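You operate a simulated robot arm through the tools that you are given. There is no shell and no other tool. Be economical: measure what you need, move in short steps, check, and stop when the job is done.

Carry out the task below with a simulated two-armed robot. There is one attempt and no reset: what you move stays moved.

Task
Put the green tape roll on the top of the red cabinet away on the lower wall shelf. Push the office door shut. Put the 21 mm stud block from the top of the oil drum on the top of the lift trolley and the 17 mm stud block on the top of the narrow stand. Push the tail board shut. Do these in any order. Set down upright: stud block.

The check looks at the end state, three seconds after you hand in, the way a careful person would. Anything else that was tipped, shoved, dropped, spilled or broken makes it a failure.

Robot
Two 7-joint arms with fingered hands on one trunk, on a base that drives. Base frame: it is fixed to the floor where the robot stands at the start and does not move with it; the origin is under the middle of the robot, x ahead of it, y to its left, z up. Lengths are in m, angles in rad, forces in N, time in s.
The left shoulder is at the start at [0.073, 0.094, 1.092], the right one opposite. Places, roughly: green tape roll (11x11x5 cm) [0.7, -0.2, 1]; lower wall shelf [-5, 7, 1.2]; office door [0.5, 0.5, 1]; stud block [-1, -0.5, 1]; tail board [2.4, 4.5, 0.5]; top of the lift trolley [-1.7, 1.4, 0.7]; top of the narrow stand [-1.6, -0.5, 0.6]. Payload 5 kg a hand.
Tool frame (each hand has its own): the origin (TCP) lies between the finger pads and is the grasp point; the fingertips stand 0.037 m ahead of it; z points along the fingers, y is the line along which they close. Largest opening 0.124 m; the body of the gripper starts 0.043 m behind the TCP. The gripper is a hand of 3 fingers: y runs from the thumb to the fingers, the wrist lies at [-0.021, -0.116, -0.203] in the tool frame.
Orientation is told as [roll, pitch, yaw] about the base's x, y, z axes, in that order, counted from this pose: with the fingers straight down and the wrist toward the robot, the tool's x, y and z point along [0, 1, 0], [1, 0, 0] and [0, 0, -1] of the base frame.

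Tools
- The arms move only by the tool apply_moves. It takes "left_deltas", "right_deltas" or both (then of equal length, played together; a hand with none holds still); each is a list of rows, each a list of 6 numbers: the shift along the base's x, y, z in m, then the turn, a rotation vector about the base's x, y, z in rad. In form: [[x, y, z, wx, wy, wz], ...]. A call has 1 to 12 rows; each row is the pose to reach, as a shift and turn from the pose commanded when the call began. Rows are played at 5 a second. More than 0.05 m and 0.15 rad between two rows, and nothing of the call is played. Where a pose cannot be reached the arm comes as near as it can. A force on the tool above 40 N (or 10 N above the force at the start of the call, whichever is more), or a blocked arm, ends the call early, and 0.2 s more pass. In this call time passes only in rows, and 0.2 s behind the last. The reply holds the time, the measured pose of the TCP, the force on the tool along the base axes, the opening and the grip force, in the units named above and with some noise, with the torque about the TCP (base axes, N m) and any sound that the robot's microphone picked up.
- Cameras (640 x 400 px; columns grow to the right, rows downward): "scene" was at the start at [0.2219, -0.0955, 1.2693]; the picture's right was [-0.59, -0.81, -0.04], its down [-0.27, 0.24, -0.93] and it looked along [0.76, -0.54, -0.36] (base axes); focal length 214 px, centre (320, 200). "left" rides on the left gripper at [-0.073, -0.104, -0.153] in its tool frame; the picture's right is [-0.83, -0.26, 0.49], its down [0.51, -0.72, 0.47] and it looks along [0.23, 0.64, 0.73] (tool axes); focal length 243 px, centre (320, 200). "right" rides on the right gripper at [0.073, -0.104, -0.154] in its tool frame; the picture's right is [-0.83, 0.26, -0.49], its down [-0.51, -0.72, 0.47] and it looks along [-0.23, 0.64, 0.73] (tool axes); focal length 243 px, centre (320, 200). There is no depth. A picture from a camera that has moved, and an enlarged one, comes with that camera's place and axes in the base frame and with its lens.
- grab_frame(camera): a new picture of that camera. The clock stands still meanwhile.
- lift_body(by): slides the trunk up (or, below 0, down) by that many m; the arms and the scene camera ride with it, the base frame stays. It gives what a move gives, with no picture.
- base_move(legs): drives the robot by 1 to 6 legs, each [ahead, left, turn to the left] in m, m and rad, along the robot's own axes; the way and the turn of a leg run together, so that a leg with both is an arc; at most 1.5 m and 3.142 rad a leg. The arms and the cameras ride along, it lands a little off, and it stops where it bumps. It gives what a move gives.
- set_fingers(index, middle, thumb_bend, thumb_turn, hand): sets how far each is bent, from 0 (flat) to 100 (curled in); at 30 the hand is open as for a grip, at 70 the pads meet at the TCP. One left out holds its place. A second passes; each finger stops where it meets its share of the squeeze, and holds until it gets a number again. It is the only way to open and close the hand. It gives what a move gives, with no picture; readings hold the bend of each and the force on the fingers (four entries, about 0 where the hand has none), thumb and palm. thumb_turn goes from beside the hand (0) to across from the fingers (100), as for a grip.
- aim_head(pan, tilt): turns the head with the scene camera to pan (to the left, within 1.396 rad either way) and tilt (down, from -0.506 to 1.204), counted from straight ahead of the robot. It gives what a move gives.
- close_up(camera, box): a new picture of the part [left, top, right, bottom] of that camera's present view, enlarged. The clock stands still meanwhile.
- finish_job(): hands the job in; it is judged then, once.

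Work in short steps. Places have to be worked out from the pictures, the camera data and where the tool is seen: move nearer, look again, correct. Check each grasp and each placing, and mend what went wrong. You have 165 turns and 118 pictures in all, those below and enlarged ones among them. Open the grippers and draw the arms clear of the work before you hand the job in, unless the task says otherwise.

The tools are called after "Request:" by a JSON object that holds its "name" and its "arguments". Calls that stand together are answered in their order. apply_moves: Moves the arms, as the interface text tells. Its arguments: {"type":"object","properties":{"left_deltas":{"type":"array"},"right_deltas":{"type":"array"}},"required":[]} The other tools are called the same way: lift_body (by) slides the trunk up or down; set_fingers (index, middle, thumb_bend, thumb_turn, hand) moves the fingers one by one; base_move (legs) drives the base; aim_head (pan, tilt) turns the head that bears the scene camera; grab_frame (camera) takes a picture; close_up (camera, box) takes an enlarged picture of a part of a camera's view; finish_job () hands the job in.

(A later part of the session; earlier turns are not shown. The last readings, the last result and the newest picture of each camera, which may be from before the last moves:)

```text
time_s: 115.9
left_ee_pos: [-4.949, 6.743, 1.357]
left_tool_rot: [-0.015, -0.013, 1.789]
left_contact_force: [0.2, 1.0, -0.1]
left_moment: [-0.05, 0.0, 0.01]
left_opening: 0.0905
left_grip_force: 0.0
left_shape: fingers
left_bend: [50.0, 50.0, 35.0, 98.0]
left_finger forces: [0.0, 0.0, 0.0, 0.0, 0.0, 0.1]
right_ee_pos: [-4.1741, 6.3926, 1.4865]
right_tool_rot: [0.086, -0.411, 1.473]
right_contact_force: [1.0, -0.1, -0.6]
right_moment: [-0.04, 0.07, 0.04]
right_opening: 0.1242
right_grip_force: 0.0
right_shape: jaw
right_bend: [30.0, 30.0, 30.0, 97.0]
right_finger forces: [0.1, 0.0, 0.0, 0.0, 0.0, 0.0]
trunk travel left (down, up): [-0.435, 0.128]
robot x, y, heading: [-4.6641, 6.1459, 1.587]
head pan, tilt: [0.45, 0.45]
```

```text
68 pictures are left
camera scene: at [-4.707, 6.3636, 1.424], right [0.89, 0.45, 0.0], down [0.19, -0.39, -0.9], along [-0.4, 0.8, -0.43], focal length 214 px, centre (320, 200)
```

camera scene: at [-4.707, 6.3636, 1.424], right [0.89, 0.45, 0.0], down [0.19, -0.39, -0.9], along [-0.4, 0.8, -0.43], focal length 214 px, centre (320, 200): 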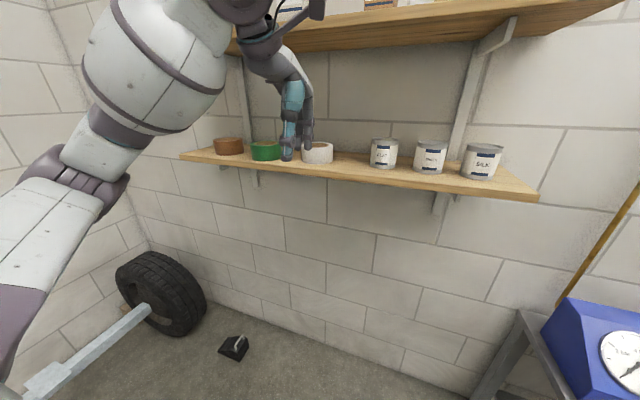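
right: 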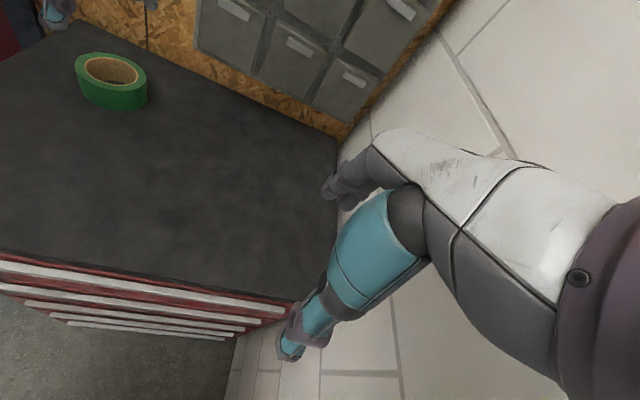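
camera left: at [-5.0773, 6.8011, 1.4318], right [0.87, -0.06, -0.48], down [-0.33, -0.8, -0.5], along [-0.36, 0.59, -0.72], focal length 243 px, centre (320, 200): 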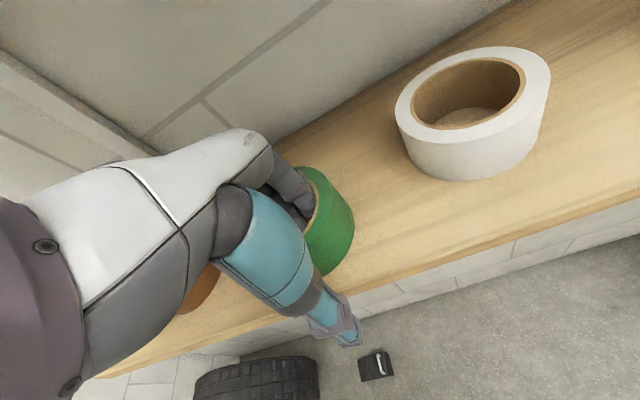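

Tape is on the shelf. Now I back out and drive toward the drum area, along the open floor.

Request:
{"name": "base_move", "arguments": {"legs": [[-1.5, 0, 0], [0, 0, -2.74], [1.5, 0, 0], [1.5, 0, 0], [1.3, 0, 0], [0, 0, 1.06]]}}

Request:
{"name": "aim_head", "arguments": {"pan": -0.4, "tilt": 0.35}}

Request:
{"name": "grab_frame", "arguments": {"camera": "scene"}}

```text
time_s: 152.9
left_ee_pos: [-2.293, 0.8576, 1.3577]
left_tool_rot: [-0.015, -0.014, 0.093]
left_contact_force: [0.0, -0.3, -0.1]
left_moment: [0.03, 0.0, 0.02]
left_opening: 0.0903
left_grip_force: 0.0
left_shape: fingers
left_bend: [50.0, 50.0, 35.0, 98.0]
left_finger forces: [0.0, 0.1, 0.1, 0.0, 0.0, 0.0]
right_ee_pos: [-2.7385, 0.1337, 1.4878]
right_tool_rot: [0.084, -0.411, -0.223]
right_contact_force: [0.4, 0.5, 0.2]
right_moment: [-0.02, 0.02, -0.03]
right_opening: 0.124
right_grip_force: 0.1
right_shape: jaw
right_bend: [30.0, 30.0, 30.0, 97.0]
right_finger forces: [0.0, 0.0, 0.0, 0.0, 0.0, 0.1]
trunk travel left (down, up): [-0.435, 0.128]
robot x, y, heading: [-2.922, 0.6506, -0.113]
head pan, tilt: [0.45, 0.45]
```

```text
time_s: 154.0
left_ee_pos: [-2.2925, 0.8566, 1.356]
left_tool_rot: [-0.017, -0.014, 0.093]
left_contact_force: [-0.1, -0.3, 0.4]
left_moment: [0.0, 0.0, 0.0]
left_opening: 0.0906
left_grip_force: 0.1
left_shape: fingers
left_bend: [50.0, 50.0, 35.0, 98.0]
left_finger forces: [0.0, 0.0, 0.0, 0.0, 0.1, 0.0]
right_ee_pos: [-2.7383, 0.133, 1.4881]
right_tool_rot: [0.084, -0.412, -0.221]
right_contact_force: [0.0, -0.9, 0.2]
right_moment: [0.01, -0.01, -0.01]
right_opening: 0.124
right_grip_force: 0.0
right_shape: jaw
right_bend: [30.0, 30.0, 30.0, 97.0]
right_finger forces: [0.0, 0.0, 0.0, 0.0, 0.1, 0.1]
trunk travel left (down, up): [-0.435, 0.128]
robot x, y, heading: [-2.9219, 0.648, -0.119]
head pan, tilt: [-0.4, 0.351]
```

```text
67 pictures are left
camera scene: at [-2.7068, 0.5891, 1.4333], right [-0.49, -0.87, 0.0], down [-0.3, 0.17, -0.94], along [0.82, -0.46, -0.34], focal length 214 px, centre (320, 200)
```

scene: 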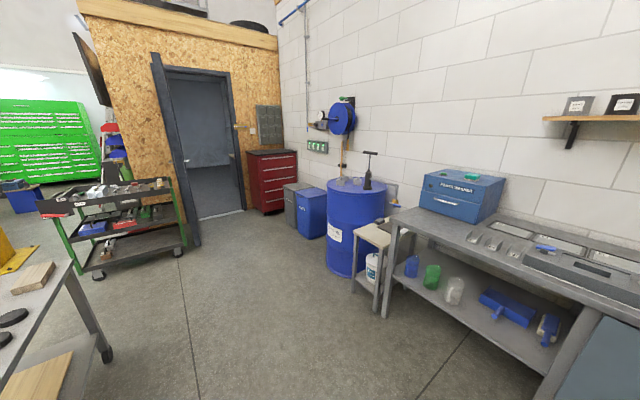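

Good overview: drum, narrow stand beside it, table at left. I zoom on the drum top.

Request:
{"name": "close_up", "arguments": {"camera": "scene", "box": [318, 140, 430, 210]}}

Request:
{"name": "base_move", "arguments": {"legs": [[1.5, 0, 0], [0.35, -0.1, 0], [0, 0, -1.46]]}}

Request:
{"name": "aim_head", "arguments": {"pan": 0.0, "tilt": 0.7}}

Request:
{"name": "grab_frame", "arguments": {"camera": "scene"}}

```text
5.71 times, centred on (374, 175) of scene
camera zoom: at [-2.7068, 0.5891, 1.4333], right [-0.49, -0.87, 0.0], down [-0.3, 0.17, -0.94], along [0.82, -0.46, -0.34], focal length 1226 px, centre (11, 343)
```

zoom: 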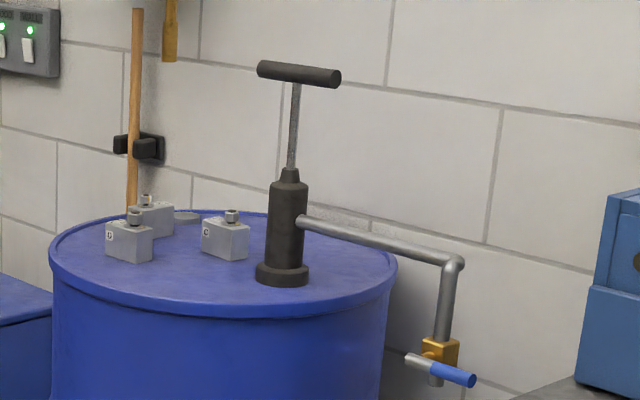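

```text
time_s: 167.0
left_ee_pos: [-0.8339, -0.2608, 1.3563]
left_tool_rot: [-0.018, -0.015, -1.377]
left_contact_force: [1.0, -0.1, -0.8]
left_moment: [0.03, 0.02, -0.01]
left_opening: 0.0905
left_grip_force: 0.1
left_shape: fingers
left_bend: [50.0, 50.0, 35.0, 98.0]
left_finger forces: [0.0, 0.1, 0.1, 0.0, 0.0, 0.0]
right_ee_pos: [-1.5986, 0.1103, 1.4881]
right_tool_rot: [0.083, -0.411, -1.693]
right_contact_force: [-0.1, -0.3, -0.4]
right_moment: [-0.01, 0.0, 0.0]
right_opening: 0.1239
right_grip_force: 0.0
right_shape: jaw
right_bend: [30.0, 30.0, 30.0, 97.0]
right_finger forces: [0.1, 0.0, 0.1, 0.1, 0.0, 0.1]
trunk travel left (down, up): [-0.435, 0.128]
robot x, y, heading: [-1.1042, 0.3421, -1.582]
head pan, tilt: [-0.4, 0.351]
```

```text
time_s: 167.8
left_ee_pos: [-0.8326, -0.2615, 1.3577]
left_tool_rot: [-0.017, -0.014, -1.377]
left_contact_force: [0.1, -0.5, 0.2]
left_moment: [0.03, 0.02, 0.0]
left_opening: 0.0904
left_grip_force: 0.1
left_shape: fingers
left_bend: [50.0, 50.0, 35.0, 98.0]
left_finger forces: [0.0, 0.0, 0.0, 0.0, 0.1, 0.0]
right_ee_pos: [-1.5992, 0.1112, 1.4873]
right_tool_rot: [0.084, -0.412, -1.692]
right_contact_force: [0.1, -0.5, 0.4]
right_moment: [0.01, -0.02, -0.01]
right_opening: 0.1239
right_grip_force: 0.0
right_shape: jaw
right_bend: [30.0, 30.0, 30.0, 97.0]
right_finger forces: [0.1, 0.0, 0.0, 0.0, 0.0, 0.1]
trunk travel left (down, up): [-0.435, 0.128]
robot x, y, heading: [-1.106, 0.3431, -1.581]
head pan, tilt: [0.0, 0.7]
```

```text
65 pictures are left
camera scene: at [-1.1064, 0.1235, 1.4019], right [-1.0, 0.01, 0.0], down [0.01, 0.64, -0.77], along [-0.01, -0.77, -0.64], focal length 214 px, centre (320, 200)
```

scene: 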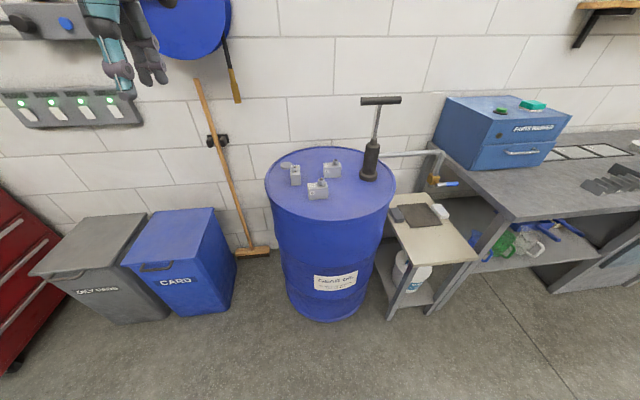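

Three stud blocks on the drum, so I need stud sizes. Zooming in.

Request:
{"name": "close_up", "arguments": {"camera": "scene", "box": [272, 150, 352, 200]}}

```text
8.00 times, centred on (312, 175) of scene
camera zoom: at [-1.1064, 0.1235, 1.4019], right [-1.0, 0.01, 0.0], down [0.01, 0.64, -0.77], along [-0.01, -0.77, -0.64], focal length 1716 px, centre (384, 400)
```

zoom: 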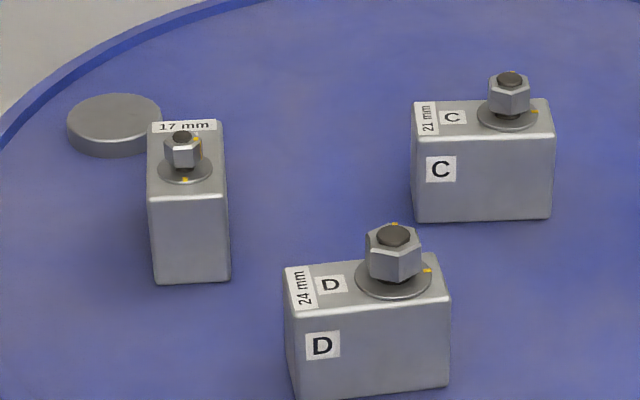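

Labels: 17 mm block is at left [-1.014,-0.645] (long axis along y), 21 mm "C" at [-1.17,-0.69] (long along x), and 24 mm "D" in front must stay. I move 0.2 m closer, lower the trunk, and open the left hand.

Request:
{"name": "base_move", "arguments": {"legs": [[0.2, 0, 0]]}}

Request:
{"name": "lift_body", "arguments": {"by": -0.14}}

Request:
{"name": "set_fingers", "arguments": {"hand": "left", "index": 30, "middle": 30, "thumb_bend": 30}}

Request:
{"name": "grab_frame", "arguments": {"camera": "left"}}

```text
time_s: 169.4
left_ee_pos: [-0.8348, -0.455, 1.3582]
left_tool_rot: [-0.016, -0.017, -1.375]
left_contact_force: [-0.4, 1.3, -0.2]
left_moment: [-0.05, 0.0, 0.01]
left_opening: 0.0906
left_grip_force: 0.0
left_shape: fingers
left_bend: [50.0, 50.0, 35.0, 98.0]
left_finger forces: [0.0, 0.0, 0.1, 0.1, 0.0, 0.0]
right_ee_pos: [-1.6, -0.0852, 1.4885]
right_tool_rot: [0.085, -0.415, -1.691]
right_contact_force: [-0.4, 0.3, 0.4]
right_moment: [-0.01, 0.03, 0.02]
right_opening: 0.1243
right_grip_force: 0.1
right_shape: jaw
right_bend: [30.0, 30.0, 30.0, 97.0]
right_finger forces: [0.1, 0.0, 0.0, 0.0, 0.0, 0.0]
trunk travel left (down, up): [-0.435, 0.128]
robot x, y, heading: [-1.1054, 0.1475, -1.586]
head pan, tilt: [0.0, 0.7]
```

```text
time_s: 171.1
left_ee_pos: [-0.8351, -0.4564, 1.2173]
left_tool_rot: [-0.018, -0.017, -1.375]
left_contact_force: [-0.7, 0.0, -0.2]
left_moment: [0.0, -0.01, -0.02]
left_opening: 0.0902
left_grip_force: 0.2
left_shape: fingers
left_bend: [50.0, 50.0, 35.0, 98.0]
left_finger forces: [0.1, 0.0, 0.0, 0.1, 0.0, 0.0]
right_ee_pos: [-1.6011, -0.0873, 1.349]
right_tool_rot: [0.084, -0.415, -1.691]
right_contact_force: [0.0, 0.0, -0.1]
right_moment: [0.0, 0.0, -0.03]
right_opening: 0.124
right_grip_force: 0.1
right_shape: jaw
right_bend: [30.0, 30.0, 30.0, 97.0]
right_finger forces: [0.1, 0.1, 0.1, 0.0, 0.0, 0.1]
trunk travel left (down, up): [-0.295, 0.268]
robot x, y, heading: [-1.1077, 0.1452, -1.577]
head pan, tilt: [0.0, 0.7]
```

```text
time_s: 172.1
left_ee_pos: [-0.8357, -0.4583, 1.2161]
left_tool_rot: [-0.016, -0.016, -1.376]
left_contact_force: [0.0, -0.1, -0.4]
left_moment: [0.0, 0.03, 0.03]
left_opening: 0.128
left_grip_force: 0.1
left_shape: fingers
left_bend: [30.0, 30.0, 30.0, 98.0]
left_finger forces: [0.1, 0.0, 0.0, 0.0, 0.0, 0.1]
right_ee_pos: [-1.5998, -0.0872, 1.3479]
right_tool_rot: [0.084, -0.411, -1.691]
right_contact_force: [0.3, -0.4, 0.1]
right_moment: [-0.01, -0.02, -0.02]
right_opening: 0.124
right_grip_force: 0.1
right_shape: jaw
right_bend: [30.0, 30.0, 30.0, 97.0]
right_finger forces: [0.1, 0.0, 0.0, 0.1, 0.0, 0.0]
trunk travel left (down, up): [-0.295, 0.268]
robot x, y, heading: [-1.104, 0.1456, -1.576]
head pan, tilt: [0.0, 0.7]
```

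```text
63 pictures are left
camera left: at [-0.9231, -0.367, 1.3692], right [-0.87, 0.09, -0.48], down [0.35, 0.8, -0.49], along [0.34, -0.6, -0.73], focal length 243 px, centre (320, 200)
```

left: 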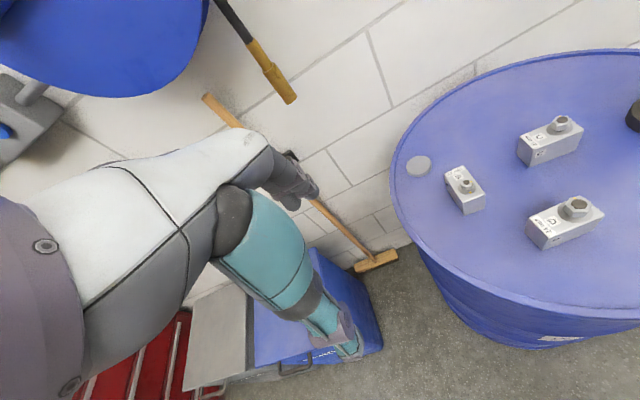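

17 mm block top centre ≈[-1.012,-0.635], aligned with the current hand yaw. I bring the left hand to hover over it.

Request:
{"name": "apply_moves", "arguments": {"left_deltas": [[-0.03, -0.03, 0, 0, 0, 0], [-0.06, -0.06, -0.02, 0, 0, 0], [-0.088, -0.088, -0.04, 0, 0, 0], [-0.116, -0.116, -0.065, 0, 0, 0], [-0.146, -0.146, -0.09, 0, 0, 0], [-0.172, -0.174, -0.115, 0, 0, 0], [-0.176, -0.178, -0.145, 0, 0, 0]]}}

Request:
{"name": "grab_frame", "arguments": {"camera": "left"}}

Request:
{"name": "grab_frame", "arguments": {"camera": "scene"}}

```text
time_s: 173.7
left_ee_pos: [-1.0089, -0.6357, 1.0733]
left_tool_rot: [-0.016, -0.015, -1.375]
left_contact_force: [0.9, 0.4, -0.1]
left_moment: [-0.06, 0.04, 0.0]
left_opening: 0.1285
left_grip_force: 0.2
left_shape: fingers
left_bend: [30.0, 30.0, 30.0, 98.0]
left_finger forces: [0.1, 0.1, 0.0, 0.0, 0.1, 0.1]
right_ee_pos: [-1.5993, -0.0892, 1.3486]
right_tool_rot: [0.083, -0.412, -1.689]
right_contact_force: [0.1, -0.3, 0.9]
right_moment: [0.04, 0.05, -0.01]
right_opening: 0.1241
right_grip_force: 0.1
right_shape: jaw
right_bend: [30.0, 30.0, 30.0, 97.0]
right_finger forces: [0.0, 0.0, 0.0, 0.1, 0.0, 0.0]
trunk travel left (down, up): [-0.295, 0.268]
robot x, y, heading: [-1.105, 0.148, -1.58]
head pan, tilt: [0.0, 0.7]
```

```text
62 pictures are left
camera left: at [-1.0982, -0.5449, 1.2238], right [-0.87, 0.09, -0.48], down [0.35, 0.8, -0.49], along [0.34, -0.6, -0.73], focal length 243 px, centre (320, 200)
```

left: 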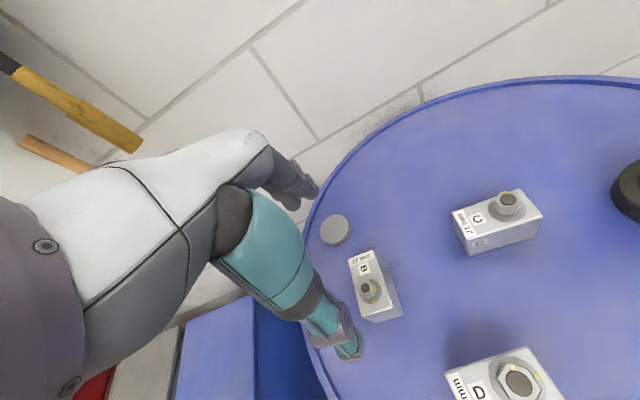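

```text
61 pictures are left
camera scene: at [-1.1076, -0.1117, 1.2565], right [-1.0, 0.01, 0.0], down [0.01, 0.64, -0.76], along [-0.01, -0.76, -0.64], focal length 214 px, centre (320, 200)
```

scene: 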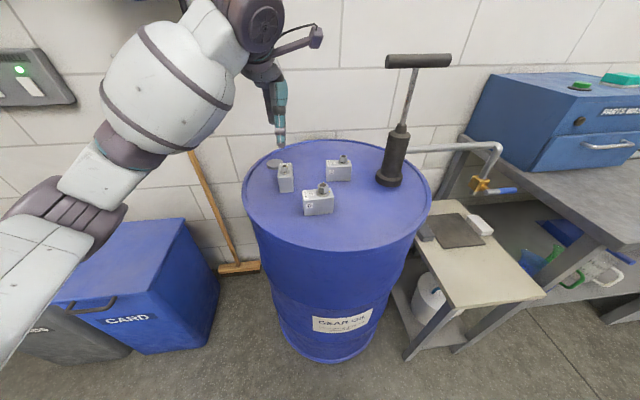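

Block centre refined to [-1.014,-0.643]. I adjust yaw slightly and descend to z≈0.94.

Request:
{"name": "apply_moves", "arguments": {"left_deltas": [[-0.005, -0.008, 0, 0, 0, -0.1], [-0.005, -0.008, -0.045, 0, 0, -0.1], [-0.005, -0.008, -0.085, 0, 0, -0.1], [-0.005, -0.008, -0.115, 0, 0, -0.1], [-0.005, -0.008, -0.133, 0, 0, -0.1]]}}

Request:
{"name": "grab_frame", "arguments": {"camera": "left"}}

Request:
{"name": "close_up", "arguments": {"camera": "scene", "box": [220, 100, 380, 200]}}

```text
time_s: 174.9
left_ee_pos: [-1.0159, -0.644, 0.9403]
left_tool_rot: [-0.018, -0.015, -1.474]
left_contact_force: [0.2, -0.5, 0.0]
left_moment: [-0.01, 0.02, -0.02]
left_opening: 0.1287
left_grip_force: 0.0
left_shape: fingers
left_bend: [30.0, 30.0, 30.0, 98.0]
left_finger forces: [0.0, 0.0, 0.0, 0.1, 0.1, 0.0]
right_ee_pos: [-1.5999, -0.0886, 1.3482]
right_tool_rot: [0.083, -0.412, -1.69]
right_contact_force: [0.3, 0.0, -0.3]
right_moment: [0.04, -0.02, 0.02]
right_opening: 0.1238
right_grip_force: 0.1
right_shape: jaw
right_bend: [30.0, 30.0, 30.0, 97.0]
right_finger forces: [0.1, 0.0, 0.1, 0.1, 0.1, 0.0]
trunk travel left (down, up): [-0.295, 0.268]
robot x, y, heading: [-1.106, 0.1471, -1.582]
head pan, tilt: [0.0, 0.7]
```

```text
60 pictures are left
camera left: at [-1.0946, -0.5449, 1.0914], right [-0.86, 0.17, -0.48], down [0.43, 0.76, -0.49], along [0.28, -0.63, -0.73], focal length 243 px, centre (320, 200)
```

left: 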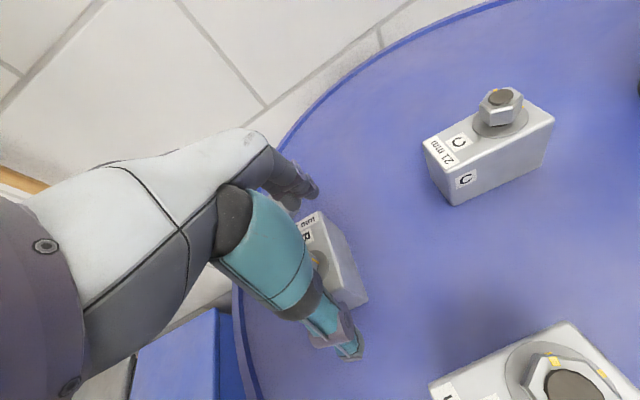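

```text
4.00 times, centred on (300, 150) of scene
camera zoom: at [-1.1084, -0.1115, 1.2566], right [-1.0, 0.01, 0.0], down [0.01, 0.64, -0.76], along [-0.01, -0.76, -0.64], focal length 858 px, centre (400, 400)
```

zoom: 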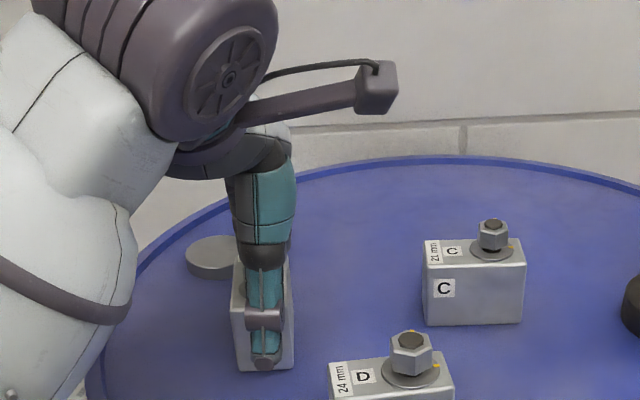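

The hand straddles the block well. I close it.

Request:
{"name": "set_fingers", "arguments": {"hand": "left", "index": 70, "middle": 70, "thumb_bend": 70}}

Request:
{"name": "close_up", "arguments": {"camera": "scene", "box": [220, 100, 380, 200]}}

```text
time_s: 175.9
left_ee_pos: [-1.016, -0.643, 0.9386]
left_tool_rot: [-0.016, -0.014, -1.478]
left_contact_force: [0.1, -1.8, 1.8]
left_moment: [-0.37, -0.15, -0.05]
left_opening: 0.0755
left_grip_force: 24.2
left_shape: fingers
left_bend: [49.0, 52.0, 49.0, 96.0]
left_finger forces: [14.3, 11.5, 0.0, 0.1, 22.7, 0.0]
right_ee_pos: [-1.599, -0.0875, 1.3479]
right_tool_rot: [0.084, -0.411, -1.691]
right_contact_force: [-0.5, 0.2, 0.2]
right_moment: [-0.02, 0.02, 0.02]
right_opening: 0.1241
right_grip_force: 0.1
right_shape: jaw
right_bend: [30.0, 30.0, 30.0, 97.0]
right_finger forces: [0.0, 0.1, 0.0, 0.0, 0.0, 0.0]
trunk travel left (down, up): [-0.295, 0.268]
robot x, y, heading: [-1.1076, 0.1456, -1.582]
head pan, tilt: [0.0, 0.7]
```

```text
4.00 times, centred on (300, 150) of scene
camera zoom: at [-1.1085, -0.1113, 1.2566], right [-1.0, 0.01, 0.0], down [0.01, 0.64, -0.76], along [-0.01, -0.76, -0.64], focal length 858 px, centre (400, 400)
```

zoom: 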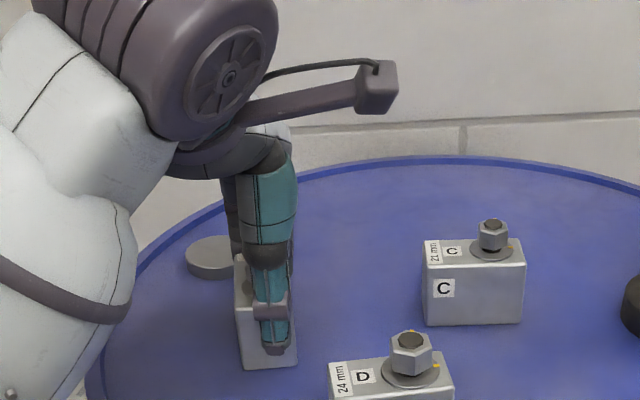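

Contact on all pads at 75 mm. I squeeze harder and lift slowly.

Request:
{"name": "set_fingers", "arguments": {"hand": "left", "index": 90, "middle": 90, "thumb_bend": 90}}

Request:
{"name": "apply_moves", "arguments": {"left_deltas": [[0, 0, 0.01, 0, 0, 0], [0, 0, 0.03, 0, 0, 0], [0, 0, 0.06, 0, 0, 0], [0, 0, 0.1, 0, 0, 0]]}}

Request:
{"name": "grab_frame", "arguments": {"camera": "scene"}}

```text
time_s: 176.9
left_ee_pos: [-1.0162, -0.6443, 0.939]
left_tool_rot: [-0.018, -0.016, -1.476]
left_contact_force: [2.6, -0.8, 2.4]
left_moment: [-0.34, -0.15, 0.08]
left_opening: 0.0757
left_grip_force: 24.2
left_shape: fingers
left_bend: [50.0, 53.0, 49.0, 96.0]
left_finger forces: [14.4, 11.1, 0.1, 0.0, 23.5, 0.0]
right_ee_pos: [-1.5993, -0.0878, 1.3472]
right_tool_rot: [0.085, -0.413, -1.692]
right_contact_force: [0.0, -0.4, 0.0]
right_moment: [-0.02, 0.0, 0.01]
right_opening: 0.1241
right_grip_force: 0.1
right_shape: jaw
right_bend: [30.0, 30.0, 30.0, 97.0]
right_finger forces: [0.0, 0.1, 0.1, 0.1, 0.1, 0.0]
trunk travel left (down, up): [-0.295, 0.268]
robot x, y, heading: [-1.1044, 0.1455, -1.582]
head pan, tilt: [0.0, 0.7]
```

```text
time_s: 177.9
left_ee_pos: [-1.0142, -0.6426, 1.0399]
left_tool_rot: [-0.015, -0.014, -1.476]
left_contact_force: [0.2, 1.1, -4.9]
left_moment: [-0.06, -0.03, 0.03]
left_opening: 0.0759
left_grip_force: 23.4
left_shape: fingers
left_bend: [50.0, 53.0, 49.0, 96.0]
left_finger forces: [13.4, 10.2, 0.1, 0.1, 23.7, 0.1]
right_ee_pos: [-1.6004, -0.0868, 1.3469]
right_tool_rot: [0.084, -0.412, -1.692]
right_contact_force: [0.4, -0.7, 0.4]
right_moment: [-0.03, 0.02, -0.01]
right_opening: 0.124
right_grip_force: 0.1
right_shape: jaw
right_bend: [30.0, 30.0, 30.0, 97.0]
right_finger forces: [0.0, 0.1, 0.0, 0.0, 0.1, 0.0]
trunk travel left (down, up): [-0.295, 0.268]
robot x, y, heading: [-1.1082, 0.1445, -1.581]
head pan, tilt: [0.0, 0.7]
```

```text
57 pictures are left
camera scene: at [-1.1077, -0.1103, 1.2568], right [-1.0, 0.01, 0.0], down [0.01, 0.64, -0.77], along [-0.01, -0.77, -0.64], focal length 214 px, centre (320, 200)
```

scene: 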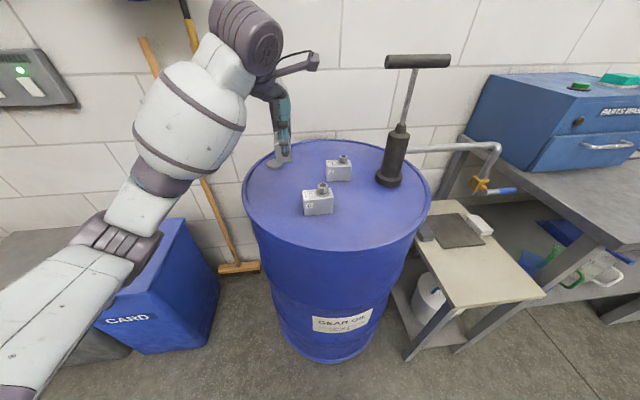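

Held (about 0.5 kg). I raise it a bit, back off from the drum, then sidestep right toward the narrow stand.

Request:
{"name": "apply_moves", "arguments": {"left_deltas": [[0, 0.0, 0.04, 0, 0, 0], [0, 0.0, 0.07, 0, 0, 0]]}}

Request:
{"name": "base_move", "arguments": {"legs": [[-0.45, 0, 0], [0, -0.62, 0]]}}

Request:
{"name": "aim_head", "arguments": {"pan": 0.0, "tilt": 0.75}}

Request:
{"name": "grab_frame", "arguments": {"camera": "scene"}}

```text
time_s: 178.5
left_ee_pos: [-1.0152, -0.6435, 1.1089]
left_tool_rot: [-0.017, -0.014, -1.475]
left_contact_force: [-0.3, 0.5, -4.5]
left_moment: [-0.04, 0.0, -0.03]
left_opening: 0.0759
left_grip_force: 23.9
left_shape: fingers
left_bend: [50.0, 53.0, 49.0, 96.0]
left_finger forces: [13.4, 10.1, 0.0, 0.0, 23.8, 0.0]
right_ee_pos: [-1.6011, -0.0865, 1.3475]
right_tool_rot: [0.085, -0.413, -1.691]
right_contact_force: [-0.7, -0.5, -0.1]
right_moment: [-0.02, 0.03, 0.02]
right_opening: 0.1243
right_grip_force: 0.1
right_shape: jaw
right_bend: [30.0, 30.0, 30.0, 97.0]
right_finger forces: [0.0, 0.0, 0.0, 0.0, 0.0, 0.1]
trunk travel left (down, up): [-0.295, 0.268]
robot x, y, heading: [-1.1048, 0.1493, -1.58]
head pan, tilt: [0.0, 0.7]
```

```text
time_s: 184.3
left_ee_pos: [-1.6043, -0.1834, 1.1094]
left_tool_rot: [-0.018, -0.014, -1.461]
left_contact_force: [0.1, 0.9, -3.4]
left_moment: [-0.03, -0.01, 0.0]
left_opening: 0.0759
left_grip_force: 23.7
left_shape: fingers
left_bend: [50.0, 53.0, 49.0, 96.0]
left_finger forces: [13.4, 10.2, 0.1, 0.0, 24.0, 0.1]
right_ee_pos: [-2.1973, 0.3632, 1.3481]
right_tool_rot: [0.084, -0.409, -1.675]
right_contact_force: [-0.4, -0.1, 1.2]
right_moment: [0.01, 0.01, 0.0]
right_opening: 0.1241
right_grip_force: 0.1
right_shape: jaw
right_bend: [30.0, 30.0, 30.0, 97.0]
right_finger forces: [0.0, 0.0, 0.0, 0.0, 0.0, 0.0]
trunk travel left (down, up): [-0.295, 0.268]
robot x, y, heading: [-1.7059, 0.6046, -1.568]
head pan, tilt: [0.0, 0.7]
```

```text
time_s: 184.9
left_ee_pos: [-1.6045, -0.1832, 1.109]
left_tool_rot: [-0.018, -0.013, -1.461]
left_contact_force: [-1.0, -0.1, -4.4]
left_moment: [-0.04, -0.01, -0.02]
left_opening: 0.0759
left_grip_force: 24.0
left_shape: fingers
left_bend: [50.0, 53.0, 49.0, 96.0]
left_finger forces: [13.4, 10.1, 0.0, 0.0, 23.8, 0.0]
right_ee_pos: [-2.1978, 0.364, 1.3479]
right_tool_rot: [0.084, -0.413, -1.677]
right_contact_force: [-0.3, -0.1, -0.4]
right_moment: [0.0, -0.02, 0.0]
right_opening: 0.1238
right_grip_force: 0.0
right_shape: jaw
right_bend: [30.0, 30.0, 30.0, 97.0]
right_finger forces: [0.1, 0.1, 0.1, 0.0, 0.0, 0.1]
trunk travel left (down, up): [-0.295, 0.268]
robot x, y, heading: [-1.7078, 0.6054, -1.563]
head pan, tilt: [0.0, 0.75]
```

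```text
56 pictures are left
camera scene: at [-1.7062, 0.3496, 1.2522], right [-1.0, 0.0, 0.0], down [0.0, 0.68, -0.73], along [0.0, -0.73, -0.68], focal length 214 px, centre (320, 200)
```

scene: 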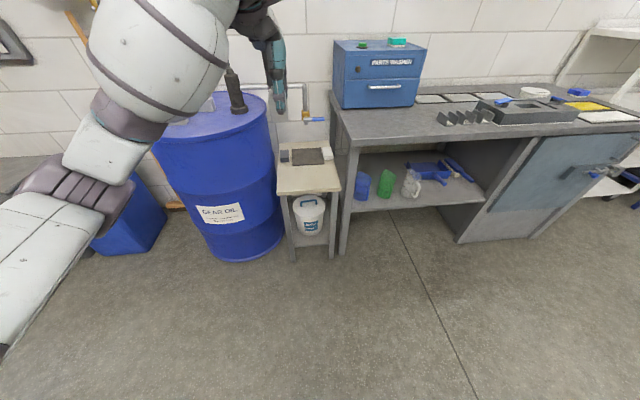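

The stand top is z≈0.605, spanning x -1.81..-1.51, front y≈-0.40, with free space at its front. To keep my elbow clear of the drum while lowering, I position the robot further right and reach out left.

Request:
{"name": "base_move", "arguments": {"legs": [[0, -0.34, 0]]}}

Request:
{"name": "apply_moves", "arguments": {"left_deltas": [[0.045, 0, 0, 0, 0, 0], [0.09, 0, 0, 0, 0, 0], [0.135, 0, 0, 0, 0, 0], [0.18, 0, 0, 0, 0, 0], [0.225, 0, 0, 0, 0, 0], [0.27, 0, 0, 0, 0, 0]]}}

Request:
{"name": "base_move", "arguments": {"legs": [[0.3, 0, 0]]}}

Request:
{"name": "aim_head", "arguments": {"pan": 0.4, "tilt": 0.8}}

Request:
{"name": "grab_frame", "arguments": {"camera": "scene"}}

```text
time_s: 187.1
left_ee_pos: [-1.9434, -0.1841, 1.1086]
left_tool_rot: [-0.017, -0.015, -1.459]
left_contact_force: [-1.0, 0.4, -4.0]
left_moment: [-0.03, -0.03, 0.01]
left_opening: 0.076
left_grip_force: 23.8
left_shape: fingers
left_bend: [50.0, 53.0, 49.0, 96.0]
left_finger forces: [13.4, 10.2, 0.0, 0.1, 23.9, 0.0]
right_ee_pos: [-2.5369, 0.3623, 1.3466]
right_tool_rot: [0.085, -0.411, -1.674]
right_contact_force: [0.3, 0.2, 0.4]
right_moment: [0.02, -0.01, -0.03]
right_opening: 0.124
right_grip_force: 0.1
right_shape: jaw
right_bend: [30.0, 30.0, 30.0, 97.0]
right_finger forces: [0.1, 0.0, 0.0, 0.0, 0.0, 0.0]
trunk travel left (down, up): [-0.295, 0.268]
robot x, y, heading: [-2.0487, 0.6072, -1.565]
head pan, tilt: [0.0, 0.75]
```

```text
time_s: 188.5
left_ee_pos: [-1.6703, -0.1838, 1.108]
left_tool_rot: [-0.017, -0.014, -1.462]
left_contact_force: [1.0, 1.0, -4.5]
left_moment: [0.0, 0.03, -0.02]
left_opening: 0.0756
left_grip_force: 23.3
left_shape: fingers
left_bend: [50.0, 53.0, 49.0, 96.0]
left_finger forces: [13.2, 10.2, 0.0, 0.0, 23.8, 0.1]
right_ee_pos: [-2.5353, 0.3631, 1.3496]
right_tool_rot: [0.082, -0.414, -1.673]
right_contact_force: [0.3, -0.4, -0.1]
right_moment: [0.05, 0.01, -0.03]
right_opening: 0.124
right_grip_force: 0.1
right_shape: jaw
right_bend: [30.0, 30.0, 30.0, 97.0]
right_finger forces: [0.0, 0.0, 0.0, 0.0, 0.1, 0.0]
trunk travel left (down, up): [-0.295, 0.268]
robot x, y, heading: [-2.0435, 0.6028, -1.568]
head pan, tilt: [0.0, 0.75]
```

```text
time_s: 190.6
left_ee_pos: [-1.6672, -0.4766, 1.1097]
left_tool_rot: [-0.018, -0.016, -1.456]
left_contact_force: [0.4, -0.4, -4.7]
left_moment: [-0.04, -0.02, -0.02]
left_opening: 0.0757
left_grip_force: 23.2
left_shape: fingers
left_bend: [50.0, 53.0, 49.0, 96.0]
left_finger forces: [13.3, 10.3, 0.1, 0.0, 23.8, 0.0]
right_ee_pos: [-2.5343, 0.0651, 1.3483]
right_tool_rot: [0.084, -0.413, -1.67]
right_contact_force: [-0.5, -0.1, 0.2]
right_moment: [0.03, -0.01, -0.02]
right_opening: 0.1241
right_grip_force: 0.2
right_shape: jaw
right_bend: [30.0, 30.0, 30.0, 97.0]
right_finger forces: [0.0, 0.0, 0.0, 0.0, 0.0, 0.1]
trunk travel left (down, up): [-0.295, 0.268]
robot x, y, heading: [-2.0451, 0.3062, -1.562]
head pan, tilt: [0.0, 0.75]
```

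```text
time_s: 191.4
left_ee_pos: [-1.6681, -0.477, 1.1086]
left_tool_rot: [-0.018, -0.013, -1.456]
left_contact_force: [0.5, -0.3, -4.1]
left_moment: [-0.01, -0.02, -0.02]
left_opening: 0.0758
left_grip_force: 24.0
left_shape: fingers
left_bend: [50.0, 53.0, 49.0, 96.0]
left_finger forces: [13.2, 10.2, 0.0, 0.1, 23.9, 0.1]
right_ee_pos: [-2.5346, 0.0646, 1.3472]
right_tool_rot: [0.085, -0.412, -1.67]
right_contact_force: [0.8, -0.4, 0.3]
right_moment: [0.01, -0.02, -0.02]
right_opening: 0.1238
right_grip_force: 0.1
right_shape: jaw
right_bend: [30.0, 30.0, 30.0, 97.0]
right_finger forces: [0.0, 0.0, 0.0, 0.1, 0.1, 0.0]
trunk travel left (down, up): [-0.295, 0.268]
robot x, y, heading: [-2.0426, 0.3131, -1.558]
head pan, tilt: [0.4, 0.799]
```

```text
55 pictures are left
camera scene: at [-2.0111, 0.0621, 1.2483], right [-0.92, -0.4, 0.0], down [-0.28, 0.66, -0.7], along [0.28, -0.64, -0.72], focal length 214 px, centre (320, 200)
```

scene: 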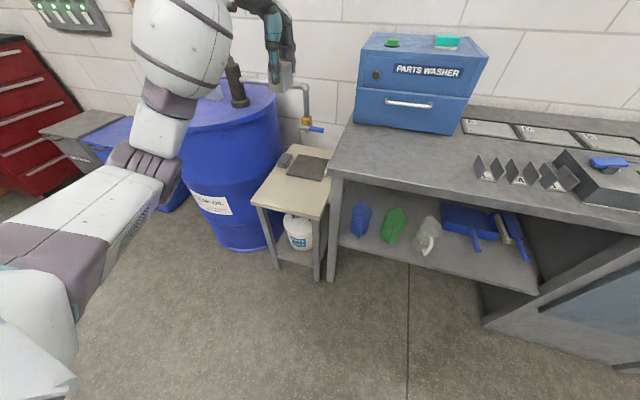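

Elbow is clear of the drum and stand. I lower the trunk 0.28 m, then view with the left camera.

Request:
{"name": "lift_body", "arguments": {"by": -0.28}}

Request:
{"name": "grab_frame", "arguments": {"camera": "left"}}

Request:
{"name": "grab_frame", "arguments": {"camera": "scene"}}

```text
time_s: 194.2
left_ee_pos: [-1.6676, -0.4779, 0.8298]
left_tool_rot: [-0.019, -0.015, -1.456]
left_contact_force: [-0.1, -0.5, -4.9]
left_moment: [-0.02, 0.02, 0.01]
left_opening: 0.0757
left_grip_force: 23.3
left_shape: fingers
left_bend: [50.0, 53.0, 49.0, 96.0]
left_finger forces: [13.2, 10.2, 0.1, 0.0, 24.0, 0.1]
right_ee_pos: [-2.535, -0.0064, 1.0527]
right_tool_rot: [0.071, -0.302, -1.668]
right_contact_force: [-0.3, -0.4, 0.7]
right_moment: [0.01, 0.03, 0.04]
right_opening: 0.1239
right_grip_force: 0.0
right_shape: jaw
right_bend: [30.0, 30.0, 30.0, 97.0]
right_finger forces: [0.0, 0.1, 0.0, 0.0, 0.1, 0.0]
trunk travel left (down, up): [-0.015, 0.548]
robot x, y, heading: [-2.0457, 0.3065, -1.558]
head pan, tilt: [0.4, 0.799]
```

```text
54 pictures are left
camera left: at [-1.7481, -0.38, 0.9814], right [-0.86, 0.16, -0.48], down [0.41, 0.77, -0.49], along [0.29, -0.62, -0.73], focal length 243 px, centre (320, 200)
```

left: 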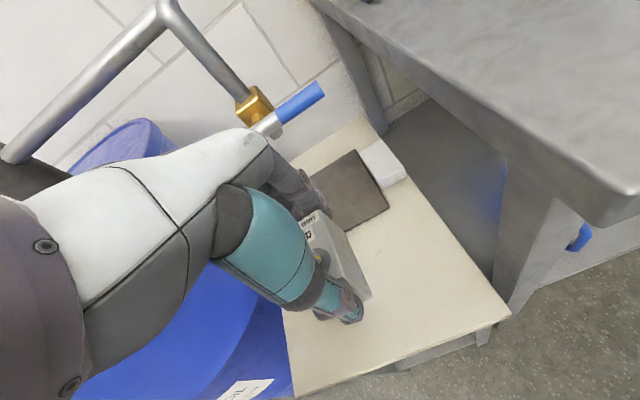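

```text
53 pictures are left
camera scene: at [-2.0103, -0.0306, 0.9454], right [-0.92, -0.4, 0.0], down [-0.29, 0.66, -0.7], along [0.28, -0.64, -0.72], focal length 214 px, centre (320, 200)
```

scene: 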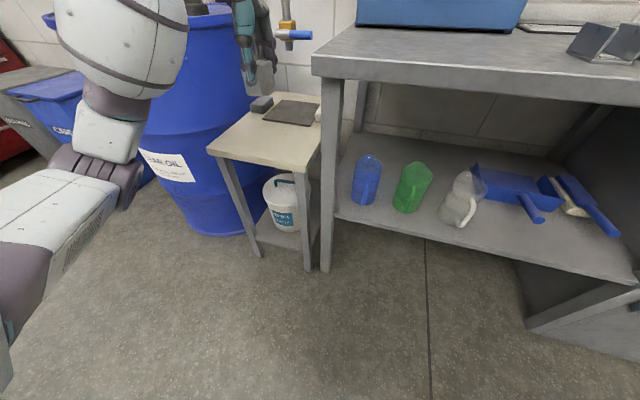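

The block is above the free front half of the stand; a tap hangs at the back (y≈-0.65), so I keep y and descend straight.

Request:
{"name": "apply_moves", "arguments": {"left_deltas": [[0.004, 0, -0.04, 0, 0, 0], [0.004, 0, -0.08, 0, 0, 0], [0.004, 0, -0.11, 0, 0, 0], [0.004, 0, -0.13, 0, 0, 0]]}}

Request:
{"name": "grab_frame", "arguments": {"camera": "left"}}

Request:
{"name": "close_up", "arguments": {"camera": "scene", "box": [180, 40, 340, 140]}}

```text
time_s: 195.2
left_ee_pos: [-1.6631, -0.4784, 0.6992]
left_tool_rot: [-0.016, -0.018, -1.457]
left_contact_force: [0.6, 0.2, -4.8]
left_moment: [-0.03, 0.01, -0.02]
left_opening: 0.0757
left_grip_force: 23.4
left_shape: fingers
left_bend: [50.0, 53.0, 49.0, 96.0]
left_finger forces: [13.2, 10.0, 0.0, 0.1, 23.9, 0.0]
right_ee_pos: [-2.5343, -0.0067, 1.0533]
right_tool_rot: [0.07, -0.302, -1.668]
right_contact_force: [0.1, 0.5, -0.1]
right_moment: [0.01, 0.03, -0.02]
right_opening: 0.1239
right_grip_force: 0.0
right_shape: jaw
right_bend: [30.0, 30.0, 30.0, 97.0]
right_finger forces: [0.0, 0.1, 0.1, 0.0, 0.1, 0.1]
trunk travel left (down, up): [-0.015, 0.548]
robot x, y, heading: [-2.0451, 0.3087, -1.559]
head pan, tilt: [0.4, 0.799]
```

```text
52 pictures are left
camera left: at [-1.7449, -0.38, 0.8505], right [-0.86, 0.16, -0.48], down [0.41, 0.77, -0.49], along [0.29, -0.62, -0.73], focal length 243 px, centre (320, 200)
```

left: 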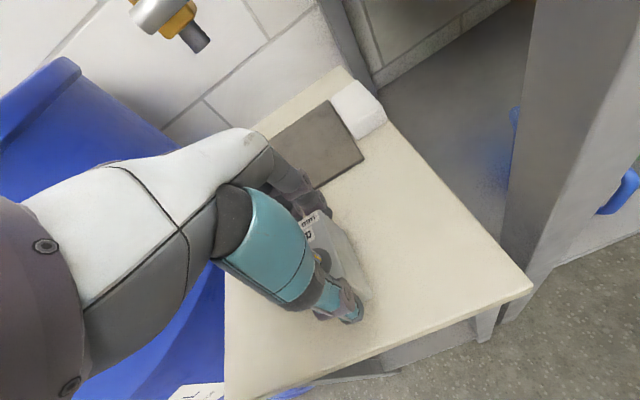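

```text
4.00 times, centred on (260, 90) of scene
camera zoom: at [-2.0101, -0.0309, 0.9453], right [-0.92, -0.4, 0.0], down [-0.29, 0.66, -0.7], along [0.28, -0.64, -0.72], focal length 858 px, centre (560, 640)
```

zoom: 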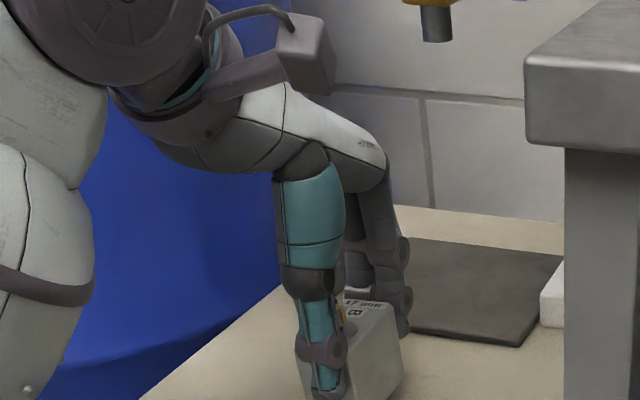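

About 2–3 cm above the surface. I lower in small steps until contact.

Request:
{"name": "apply_moves", "arguments": {"left_deltas": [[0, 0, -0.01, 0, 0, 0], [0, 0, -0.016, 0, 0, 0], [0, 0, -0.021, 0, 0, 0], [0, 0, -0.026, 0, 0, 0], [0, 0, -0.031, 0, 0, 0], [0, 0, -0.036, 0, 0, 0]]}}

Request:
{"name": "close_up", "arguments": {"camera": "scene", "box": [180, 40, 340, 140]}}

```text
time_s: 196.2
left_ee_pos: [-1.6633, -0.4783, 0.6852]
left_tool_rot: [-0.021, -0.035, -1.453]
left_contact_force: [-3.0, 2.2, 20.8]
left_moment: [0.44, 0.1, -0.04]
left_opening: 0.0758
left_grip_force: 26.8
left_shape: fingers
left_bend: [50.0, 54.0, 50.0, 96.0]
left_finger forces: [12.1, 10.1, 0.0, 0.0, 31.9, 0.1]
right_ee_pos: [-2.5334, -0.0056, 1.0532]
right_tool_rot: [0.074, -0.302, -1.669]
right_contact_force: [-0.4, -0.4, -0.6]
right_moment: [0.04, 0.0, -0.01]
right_opening: 0.1239
right_grip_force: 0.0
right_shape: jaw
right_bend: [30.0, 30.0, 30.0, 97.0]
right_finger forces: [0.0, 0.0, 0.1, 0.0, 0.0, 0.1]
trunk travel left (down, up): [-0.015, 0.548]
robot x, y, heading: [-2.0445, 0.3087, -1.561]
head pan, tilt: [0.4, 0.799]
stopped in row 4 (left hand): the force on the tool passed its limit (the readings are from after the stop); the commanded pose is now the measured one
```

```text
4.00 times, centred on (260, 90) of scene
camera zoom: at [-2.0111, -0.0292, 0.946], right [-0.92, -0.4, 0.0], down [-0.28, 0.66, -0.7], along [0.28, -0.64, -0.72], focal length 858 px, centre (560, 640)
```

zoom: 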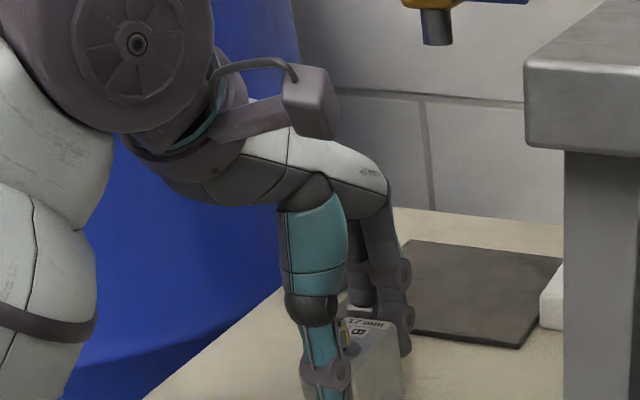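

Contact (21 N): the block stands on the surface. I open the hand.

Request:
{"name": "set_fingers", "arguments": {"hand": "left", "index": 30, "middle": 30, "thumb_bend": 30}}

Request:
{"name": "apply_moves", "arguments": {"left_deltas": [[0, 0, 0.03, 0, 0, 0], [0, 0, 0.07, 0, 0, 0], [0, 0, 0.11, 0, 0, 0], [0, 0, 0.15, 0, 0, 0]]}}

Request:
{"name": "close_up", "arguments": {"camera": "scene", "box": [180, 40, 340, 140]}}

```text
time_s: 197.2
left_ee_pos: [-1.6629, -0.4792, 0.6812]
left_tool_rot: [-0.021, -0.028, -1.454]
left_contact_force: [0.2, 0.5, 0.0]
left_moment: [-0.01, 0.01, -0.01]
left_opening: 0.1284
left_grip_force: 0.2
left_shape: fingers
left_bend: [30.0, 30.0, 30.0, 97.0]
left_finger forces: [0.0, 0.1, 0.1, 0.0, 0.1, 0.0]
right_ee_pos: [-2.5333, -0.0067, 1.0526]
right_tool_rot: [0.072, -0.302, -1.667]
right_contact_force: [0.1, -1.0, 0.1]
right_moment: [-0.01, 0.0, -0.05]
right_opening: 0.1241
right_grip_force: 0.1
right_shape: jaw
right_bend: [30.0, 30.0, 30.0, 97.0]
right_finger forces: [0.0, 0.0, 0.1, 0.0, 0.0, 0.0]
trunk travel left (down, up): [-0.015, 0.548]
robot x, y, heading: [-2.0427, 0.3107, -1.563]
head pan, tilt: [0.4, 0.799]
```

```text
time_s: 198.2
left_ee_pos: [-1.6624, -0.4775, 0.8312]
left_tool_rot: [-0.019, -0.027, -1.453]
left_contact_force: [-0.7, 0.2, -0.4]
left_moment: [-0.01, -0.01, 0.01]
left_opening: 0.1284
left_grip_force: 0.1
left_shape: fingers
left_bend: [30.0, 30.0, 30.0, 97.0]
left_finger forces: [0.1, 0.0, 0.0, 0.0, 0.0, 0.0]
right_ee_pos: [-2.5339, -0.0066, 1.0519]
right_tool_rot: [0.07, -0.301, -1.667]
right_contact_force: [0.4, 0.0, 0.1]
right_moment: [-0.02, 0.02, 0.01]
right_opening: 0.124
right_grip_force: 0.1
right_shape: jaw
right_bend: [30.0, 30.0, 30.0, 97.0]
right_finger forces: [0.0, 0.0, 0.0, 0.0, 0.1, 0.0]
trunk travel left (down, up): [-0.015, 0.548]
robot x, y, heading: [-2.0466, 0.3108, -1.558]
head pan, tilt: [0.4, 0.799]
```

```text
4.00 times, centred on (260, 90) of scene
camera zoom: at [-2.0109, -0.0302, 0.9456], right [-0.92, -0.4, 0.0], down [-0.28, 0.66, -0.7], along [0.28, -0.64, -0.72], focal length 858 px, centre (560, 640)
```

zoom: 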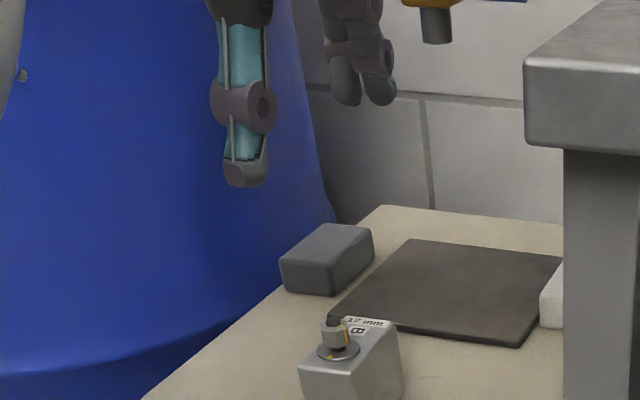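

The 17 mm block stands upright on the stand. I raise the trunk, back off, and sidestep left to the drum for the 21 mm block.

Request:
{"name": "lift_body", "arguments": {"by": 0.28}}

Request:
{"name": "base_move", "arguments": {"legs": [[-0.3, 0, 0], [0, 0.97, 0]]}}

Request:
{"name": "aim_head", "arguments": {"pan": -0.3, "tilt": 0.75}}

Request:
{"name": "grab_frame", "arguments": {"camera": "scene"}}

```text
time_s: 201.0
left_ee_pos: [-1.6629, -0.4782, 1.1109]
left_tool_rot: [-0.02, -0.026, -1.453]
left_contact_force: [1.1, 0.2, 0.2]
left_moment: [0.01, -0.01, 0.04]
left_opening: 0.1284
left_grip_force: 0.0
left_shape: fingers
left_bend: [30.0, 30.0, 30.0, 97.0]
left_finger forces: [0.0, 0.0, 0.0, 0.0, 0.1, 0.1]
right_ee_pos: [-2.5333, -0.0081, 1.333]
right_tool_rot: [0.071, -0.302, -1.666]
right_contact_force: [-0.3, -0.7, 0.1]
right_moment: [0.0, -0.02, 0.01]
right_opening: 0.1238
right_grip_force: 0.0
right_shape: jaw
right_bend: [30.0, 30.0, 30.0, 97.0]
right_finger forces: [0.0, 0.0, 0.0, 0.1, 0.0, 0.1]
trunk travel left (down, up): [-0.295, 0.268]
robot x, y, heading: [-2.0436, 0.3099, -1.56]
head pan, tilt: [0.4, 0.799]
```

```text
time_s: 207.8
left_ee_pos: [-0.6985, -0.1865, 1.1109]
left_tool_rot: [-0.02, -0.026, -1.473]
left_contact_force: [-0.6, -0.3, 0.6]
left_moment: [0.04, 0.01, -0.01]
left_opening: 0.1283
left_grip_force: 0.1
left_shape: fingers
left_bend: [30.0, 30.0, 30.0, 97.0]
left_finger forces: [0.0, 0.1, 0.1, 0.0, 0.0, 0.1]
right_ee_pos: [-1.5593, 0.3035, 1.3327]
right_tool_rot: [0.07, -0.302, -1.689]
right_contact_force: [0.3, 0.6, -0.8]
right_moment: [0.05, -0.01, -0.01]
right_opening: 0.1239
right_grip_force: 0.0
right_shape: jaw
right_bend: [30.0, 30.0, 30.0, 97.0]
right_finger forces: [0.0, 0.1, 0.0, 0.0, 0.0, 0.0]
trunk travel left (down, up): [-0.295, 0.268]
robot x, y, heading: [-1.0667, 0.6112, -1.579]
head pan, tilt: [0.4, 0.799]
```

```text
time_s: 208.8
left_ee_pos: [-0.6987, -0.1863, 1.1111]
left_tool_rot: [-0.02, -0.026, -1.475]
left_contact_force: [-0.5, 0.0, 0.5]
left_moment: [0.0, -0.02, 0.03]
left_opening: 0.1284
left_grip_force: 0.1
left_shape: fingers
left_bend: [30.0, 30.0, 30.0, 97.0]
left_finger forces: [0.0, 0.1, 0.1, 0.1, 0.0, 0.0]
right_ee_pos: [-1.5587, 0.302, 1.3327]
right_tool_rot: [0.072, -0.301, -1.687]
right_contact_force: [-0.2, 0.0, 0.0]
right_moment: [-0.02, -0.02, 0.01]
right_opening: 0.1243
right_grip_force: 0.1
right_shape: jaw
right_bend: [30.0, 30.0, 30.0, 97.0]
right_finger forces: [0.1, 0.0, 0.0, 0.0, 0.0, 0.0]
trunk travel left (down, up): [-0.295, 0.268]
robot x, y, heading: [-1.0643, 0.6081, -1.584]
head pan, tilt: [-0.3, 0.75]
```

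```text
48 pictures are left
camera scene: at [-1.0913, 0.357, 1.2523], right [-0.95, 0.31, 0.0], down [0.21, 0.65, -0.73], along [-0.22, -0.7, -0.68], focal length 214 px, centre (320, 200)
```

scene: 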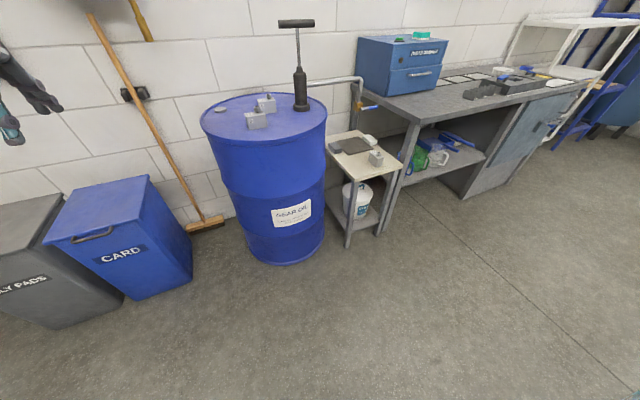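

The stand looks right. I bring the left hand across in front, then drive to put it over block C.

Request:
{"name": "apply_moves", "arguments": {"left_deltas": [[-0.045, 0, 0, 0, 0, 0], [-0.09, 0, 0, 0, 0, 0], [-0.135, 0, 0, 0, 0, 0], [-0.18, 0, 0, 0, 0, 0], [-0.225, 0, 0, 0, 0, 0], [-0.27, 0, 0, 0, 0, 0], [-0.315, 0, 0, 0, 0, -0.03], [-0.36, 0, 0, 0, 0, -0.06]]}}

Request:
{"name": "base_move", "arguments": {"legs": [[0, -0.11, 0], [0.46, 0, 0]]}}

Request:
{"name": "grab_frame", "arguments": {"camera": "left"}}

```text
time_s: 210.6
left_ee_pos: [-1.0605, -0.1857, 1.1104]
left_tool_rot: [-0.017, -0.027, -1.534]
left_contact_force: [-0.3, 0.4, -0.5]
left_moment: [0.0, 0.0, 0.0]
left_opening: 0.1285
left_grip_force: 0.0
left_shape: fingers
left_bend: [30.0, 30.0, 30.0, 98.0]
left_finger forces: [0.1, 0.0, 0.0, 0.0, 0.0, 0.0]
right_ee_pos: [-1.561, 0.3023, 1.3321]
right_tool_rot: [0.073, -0.302, -1.688]
right_contact_force: [-0.2, 0.2, 0.0]
right_moment: [-0.01, -0.02, 0.04]
right_opening: 0.124
right_grip_force: 0.1
right_shape: jaw
right_bend: [30.0, 30.0, 30.0, 97.0]
right_finger forces: [0.0, 0.0, 0.0, 0.0, 0.0, 0.0]
trunk travel left (down, up): [-0.295, 0.268]
robot x, y, heading: [-1.063, 0.6057, -1.58]
head pan, tilt: [-0.3, 0.75]
```

```text
time_s: 214.2
left_ee_pos: [-1.1715, -0.638, 1.1105]
left_tool_rot: [-0.017, -0.026, -1.531]
left_contact_force: [0.1, -0.3, 0.7]
left_moment: [0.01, 0.01, 0.0]
left_opening: 0.1288
left_grip_force: 0.0
left_shape: fingers
left_bend: [30.0, 30.0, 30.0, 98.0]
left_finger forces: [0.1, 0.0, 0.0, 0.1, 0.0, 0.0]
right_ee_pos: [-1.6727, -0.151, 1.3328]
right_tool_rot: [0.072, -0.302, -1.685]
right_contact_force: [0.7, 0.8, -0.7]
right_moment: [-0.01, 0.02, 0.02]
right_opening: 0.1243
right_grip_force: 0.0
right_shape: jaw
right_bend: [30.0, 30.0, 30.0, 97.0]
right_finger forces: [0.0, 0.0, 0.0, 0.1, 0.0, 0.0]
trunk travel left (down, up): [-0.295, 0.268]
robot x, y, heading: [-1.1759, 0.1571, -1.582]
head pan, tilt: [-0.3, 0.75]
```

```text
47 pictures are left
camera left: at [-1.2441, -0.5326, 1.2619], right [-0.85, 0.21, -0.48], down [0.47, 0.73, -0.5], along [0.24, -0.65, -0.72], focal length 243 px, centre (320, 200)
```

left: 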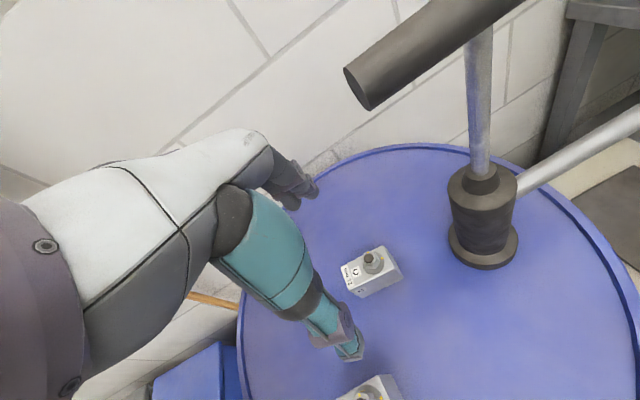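

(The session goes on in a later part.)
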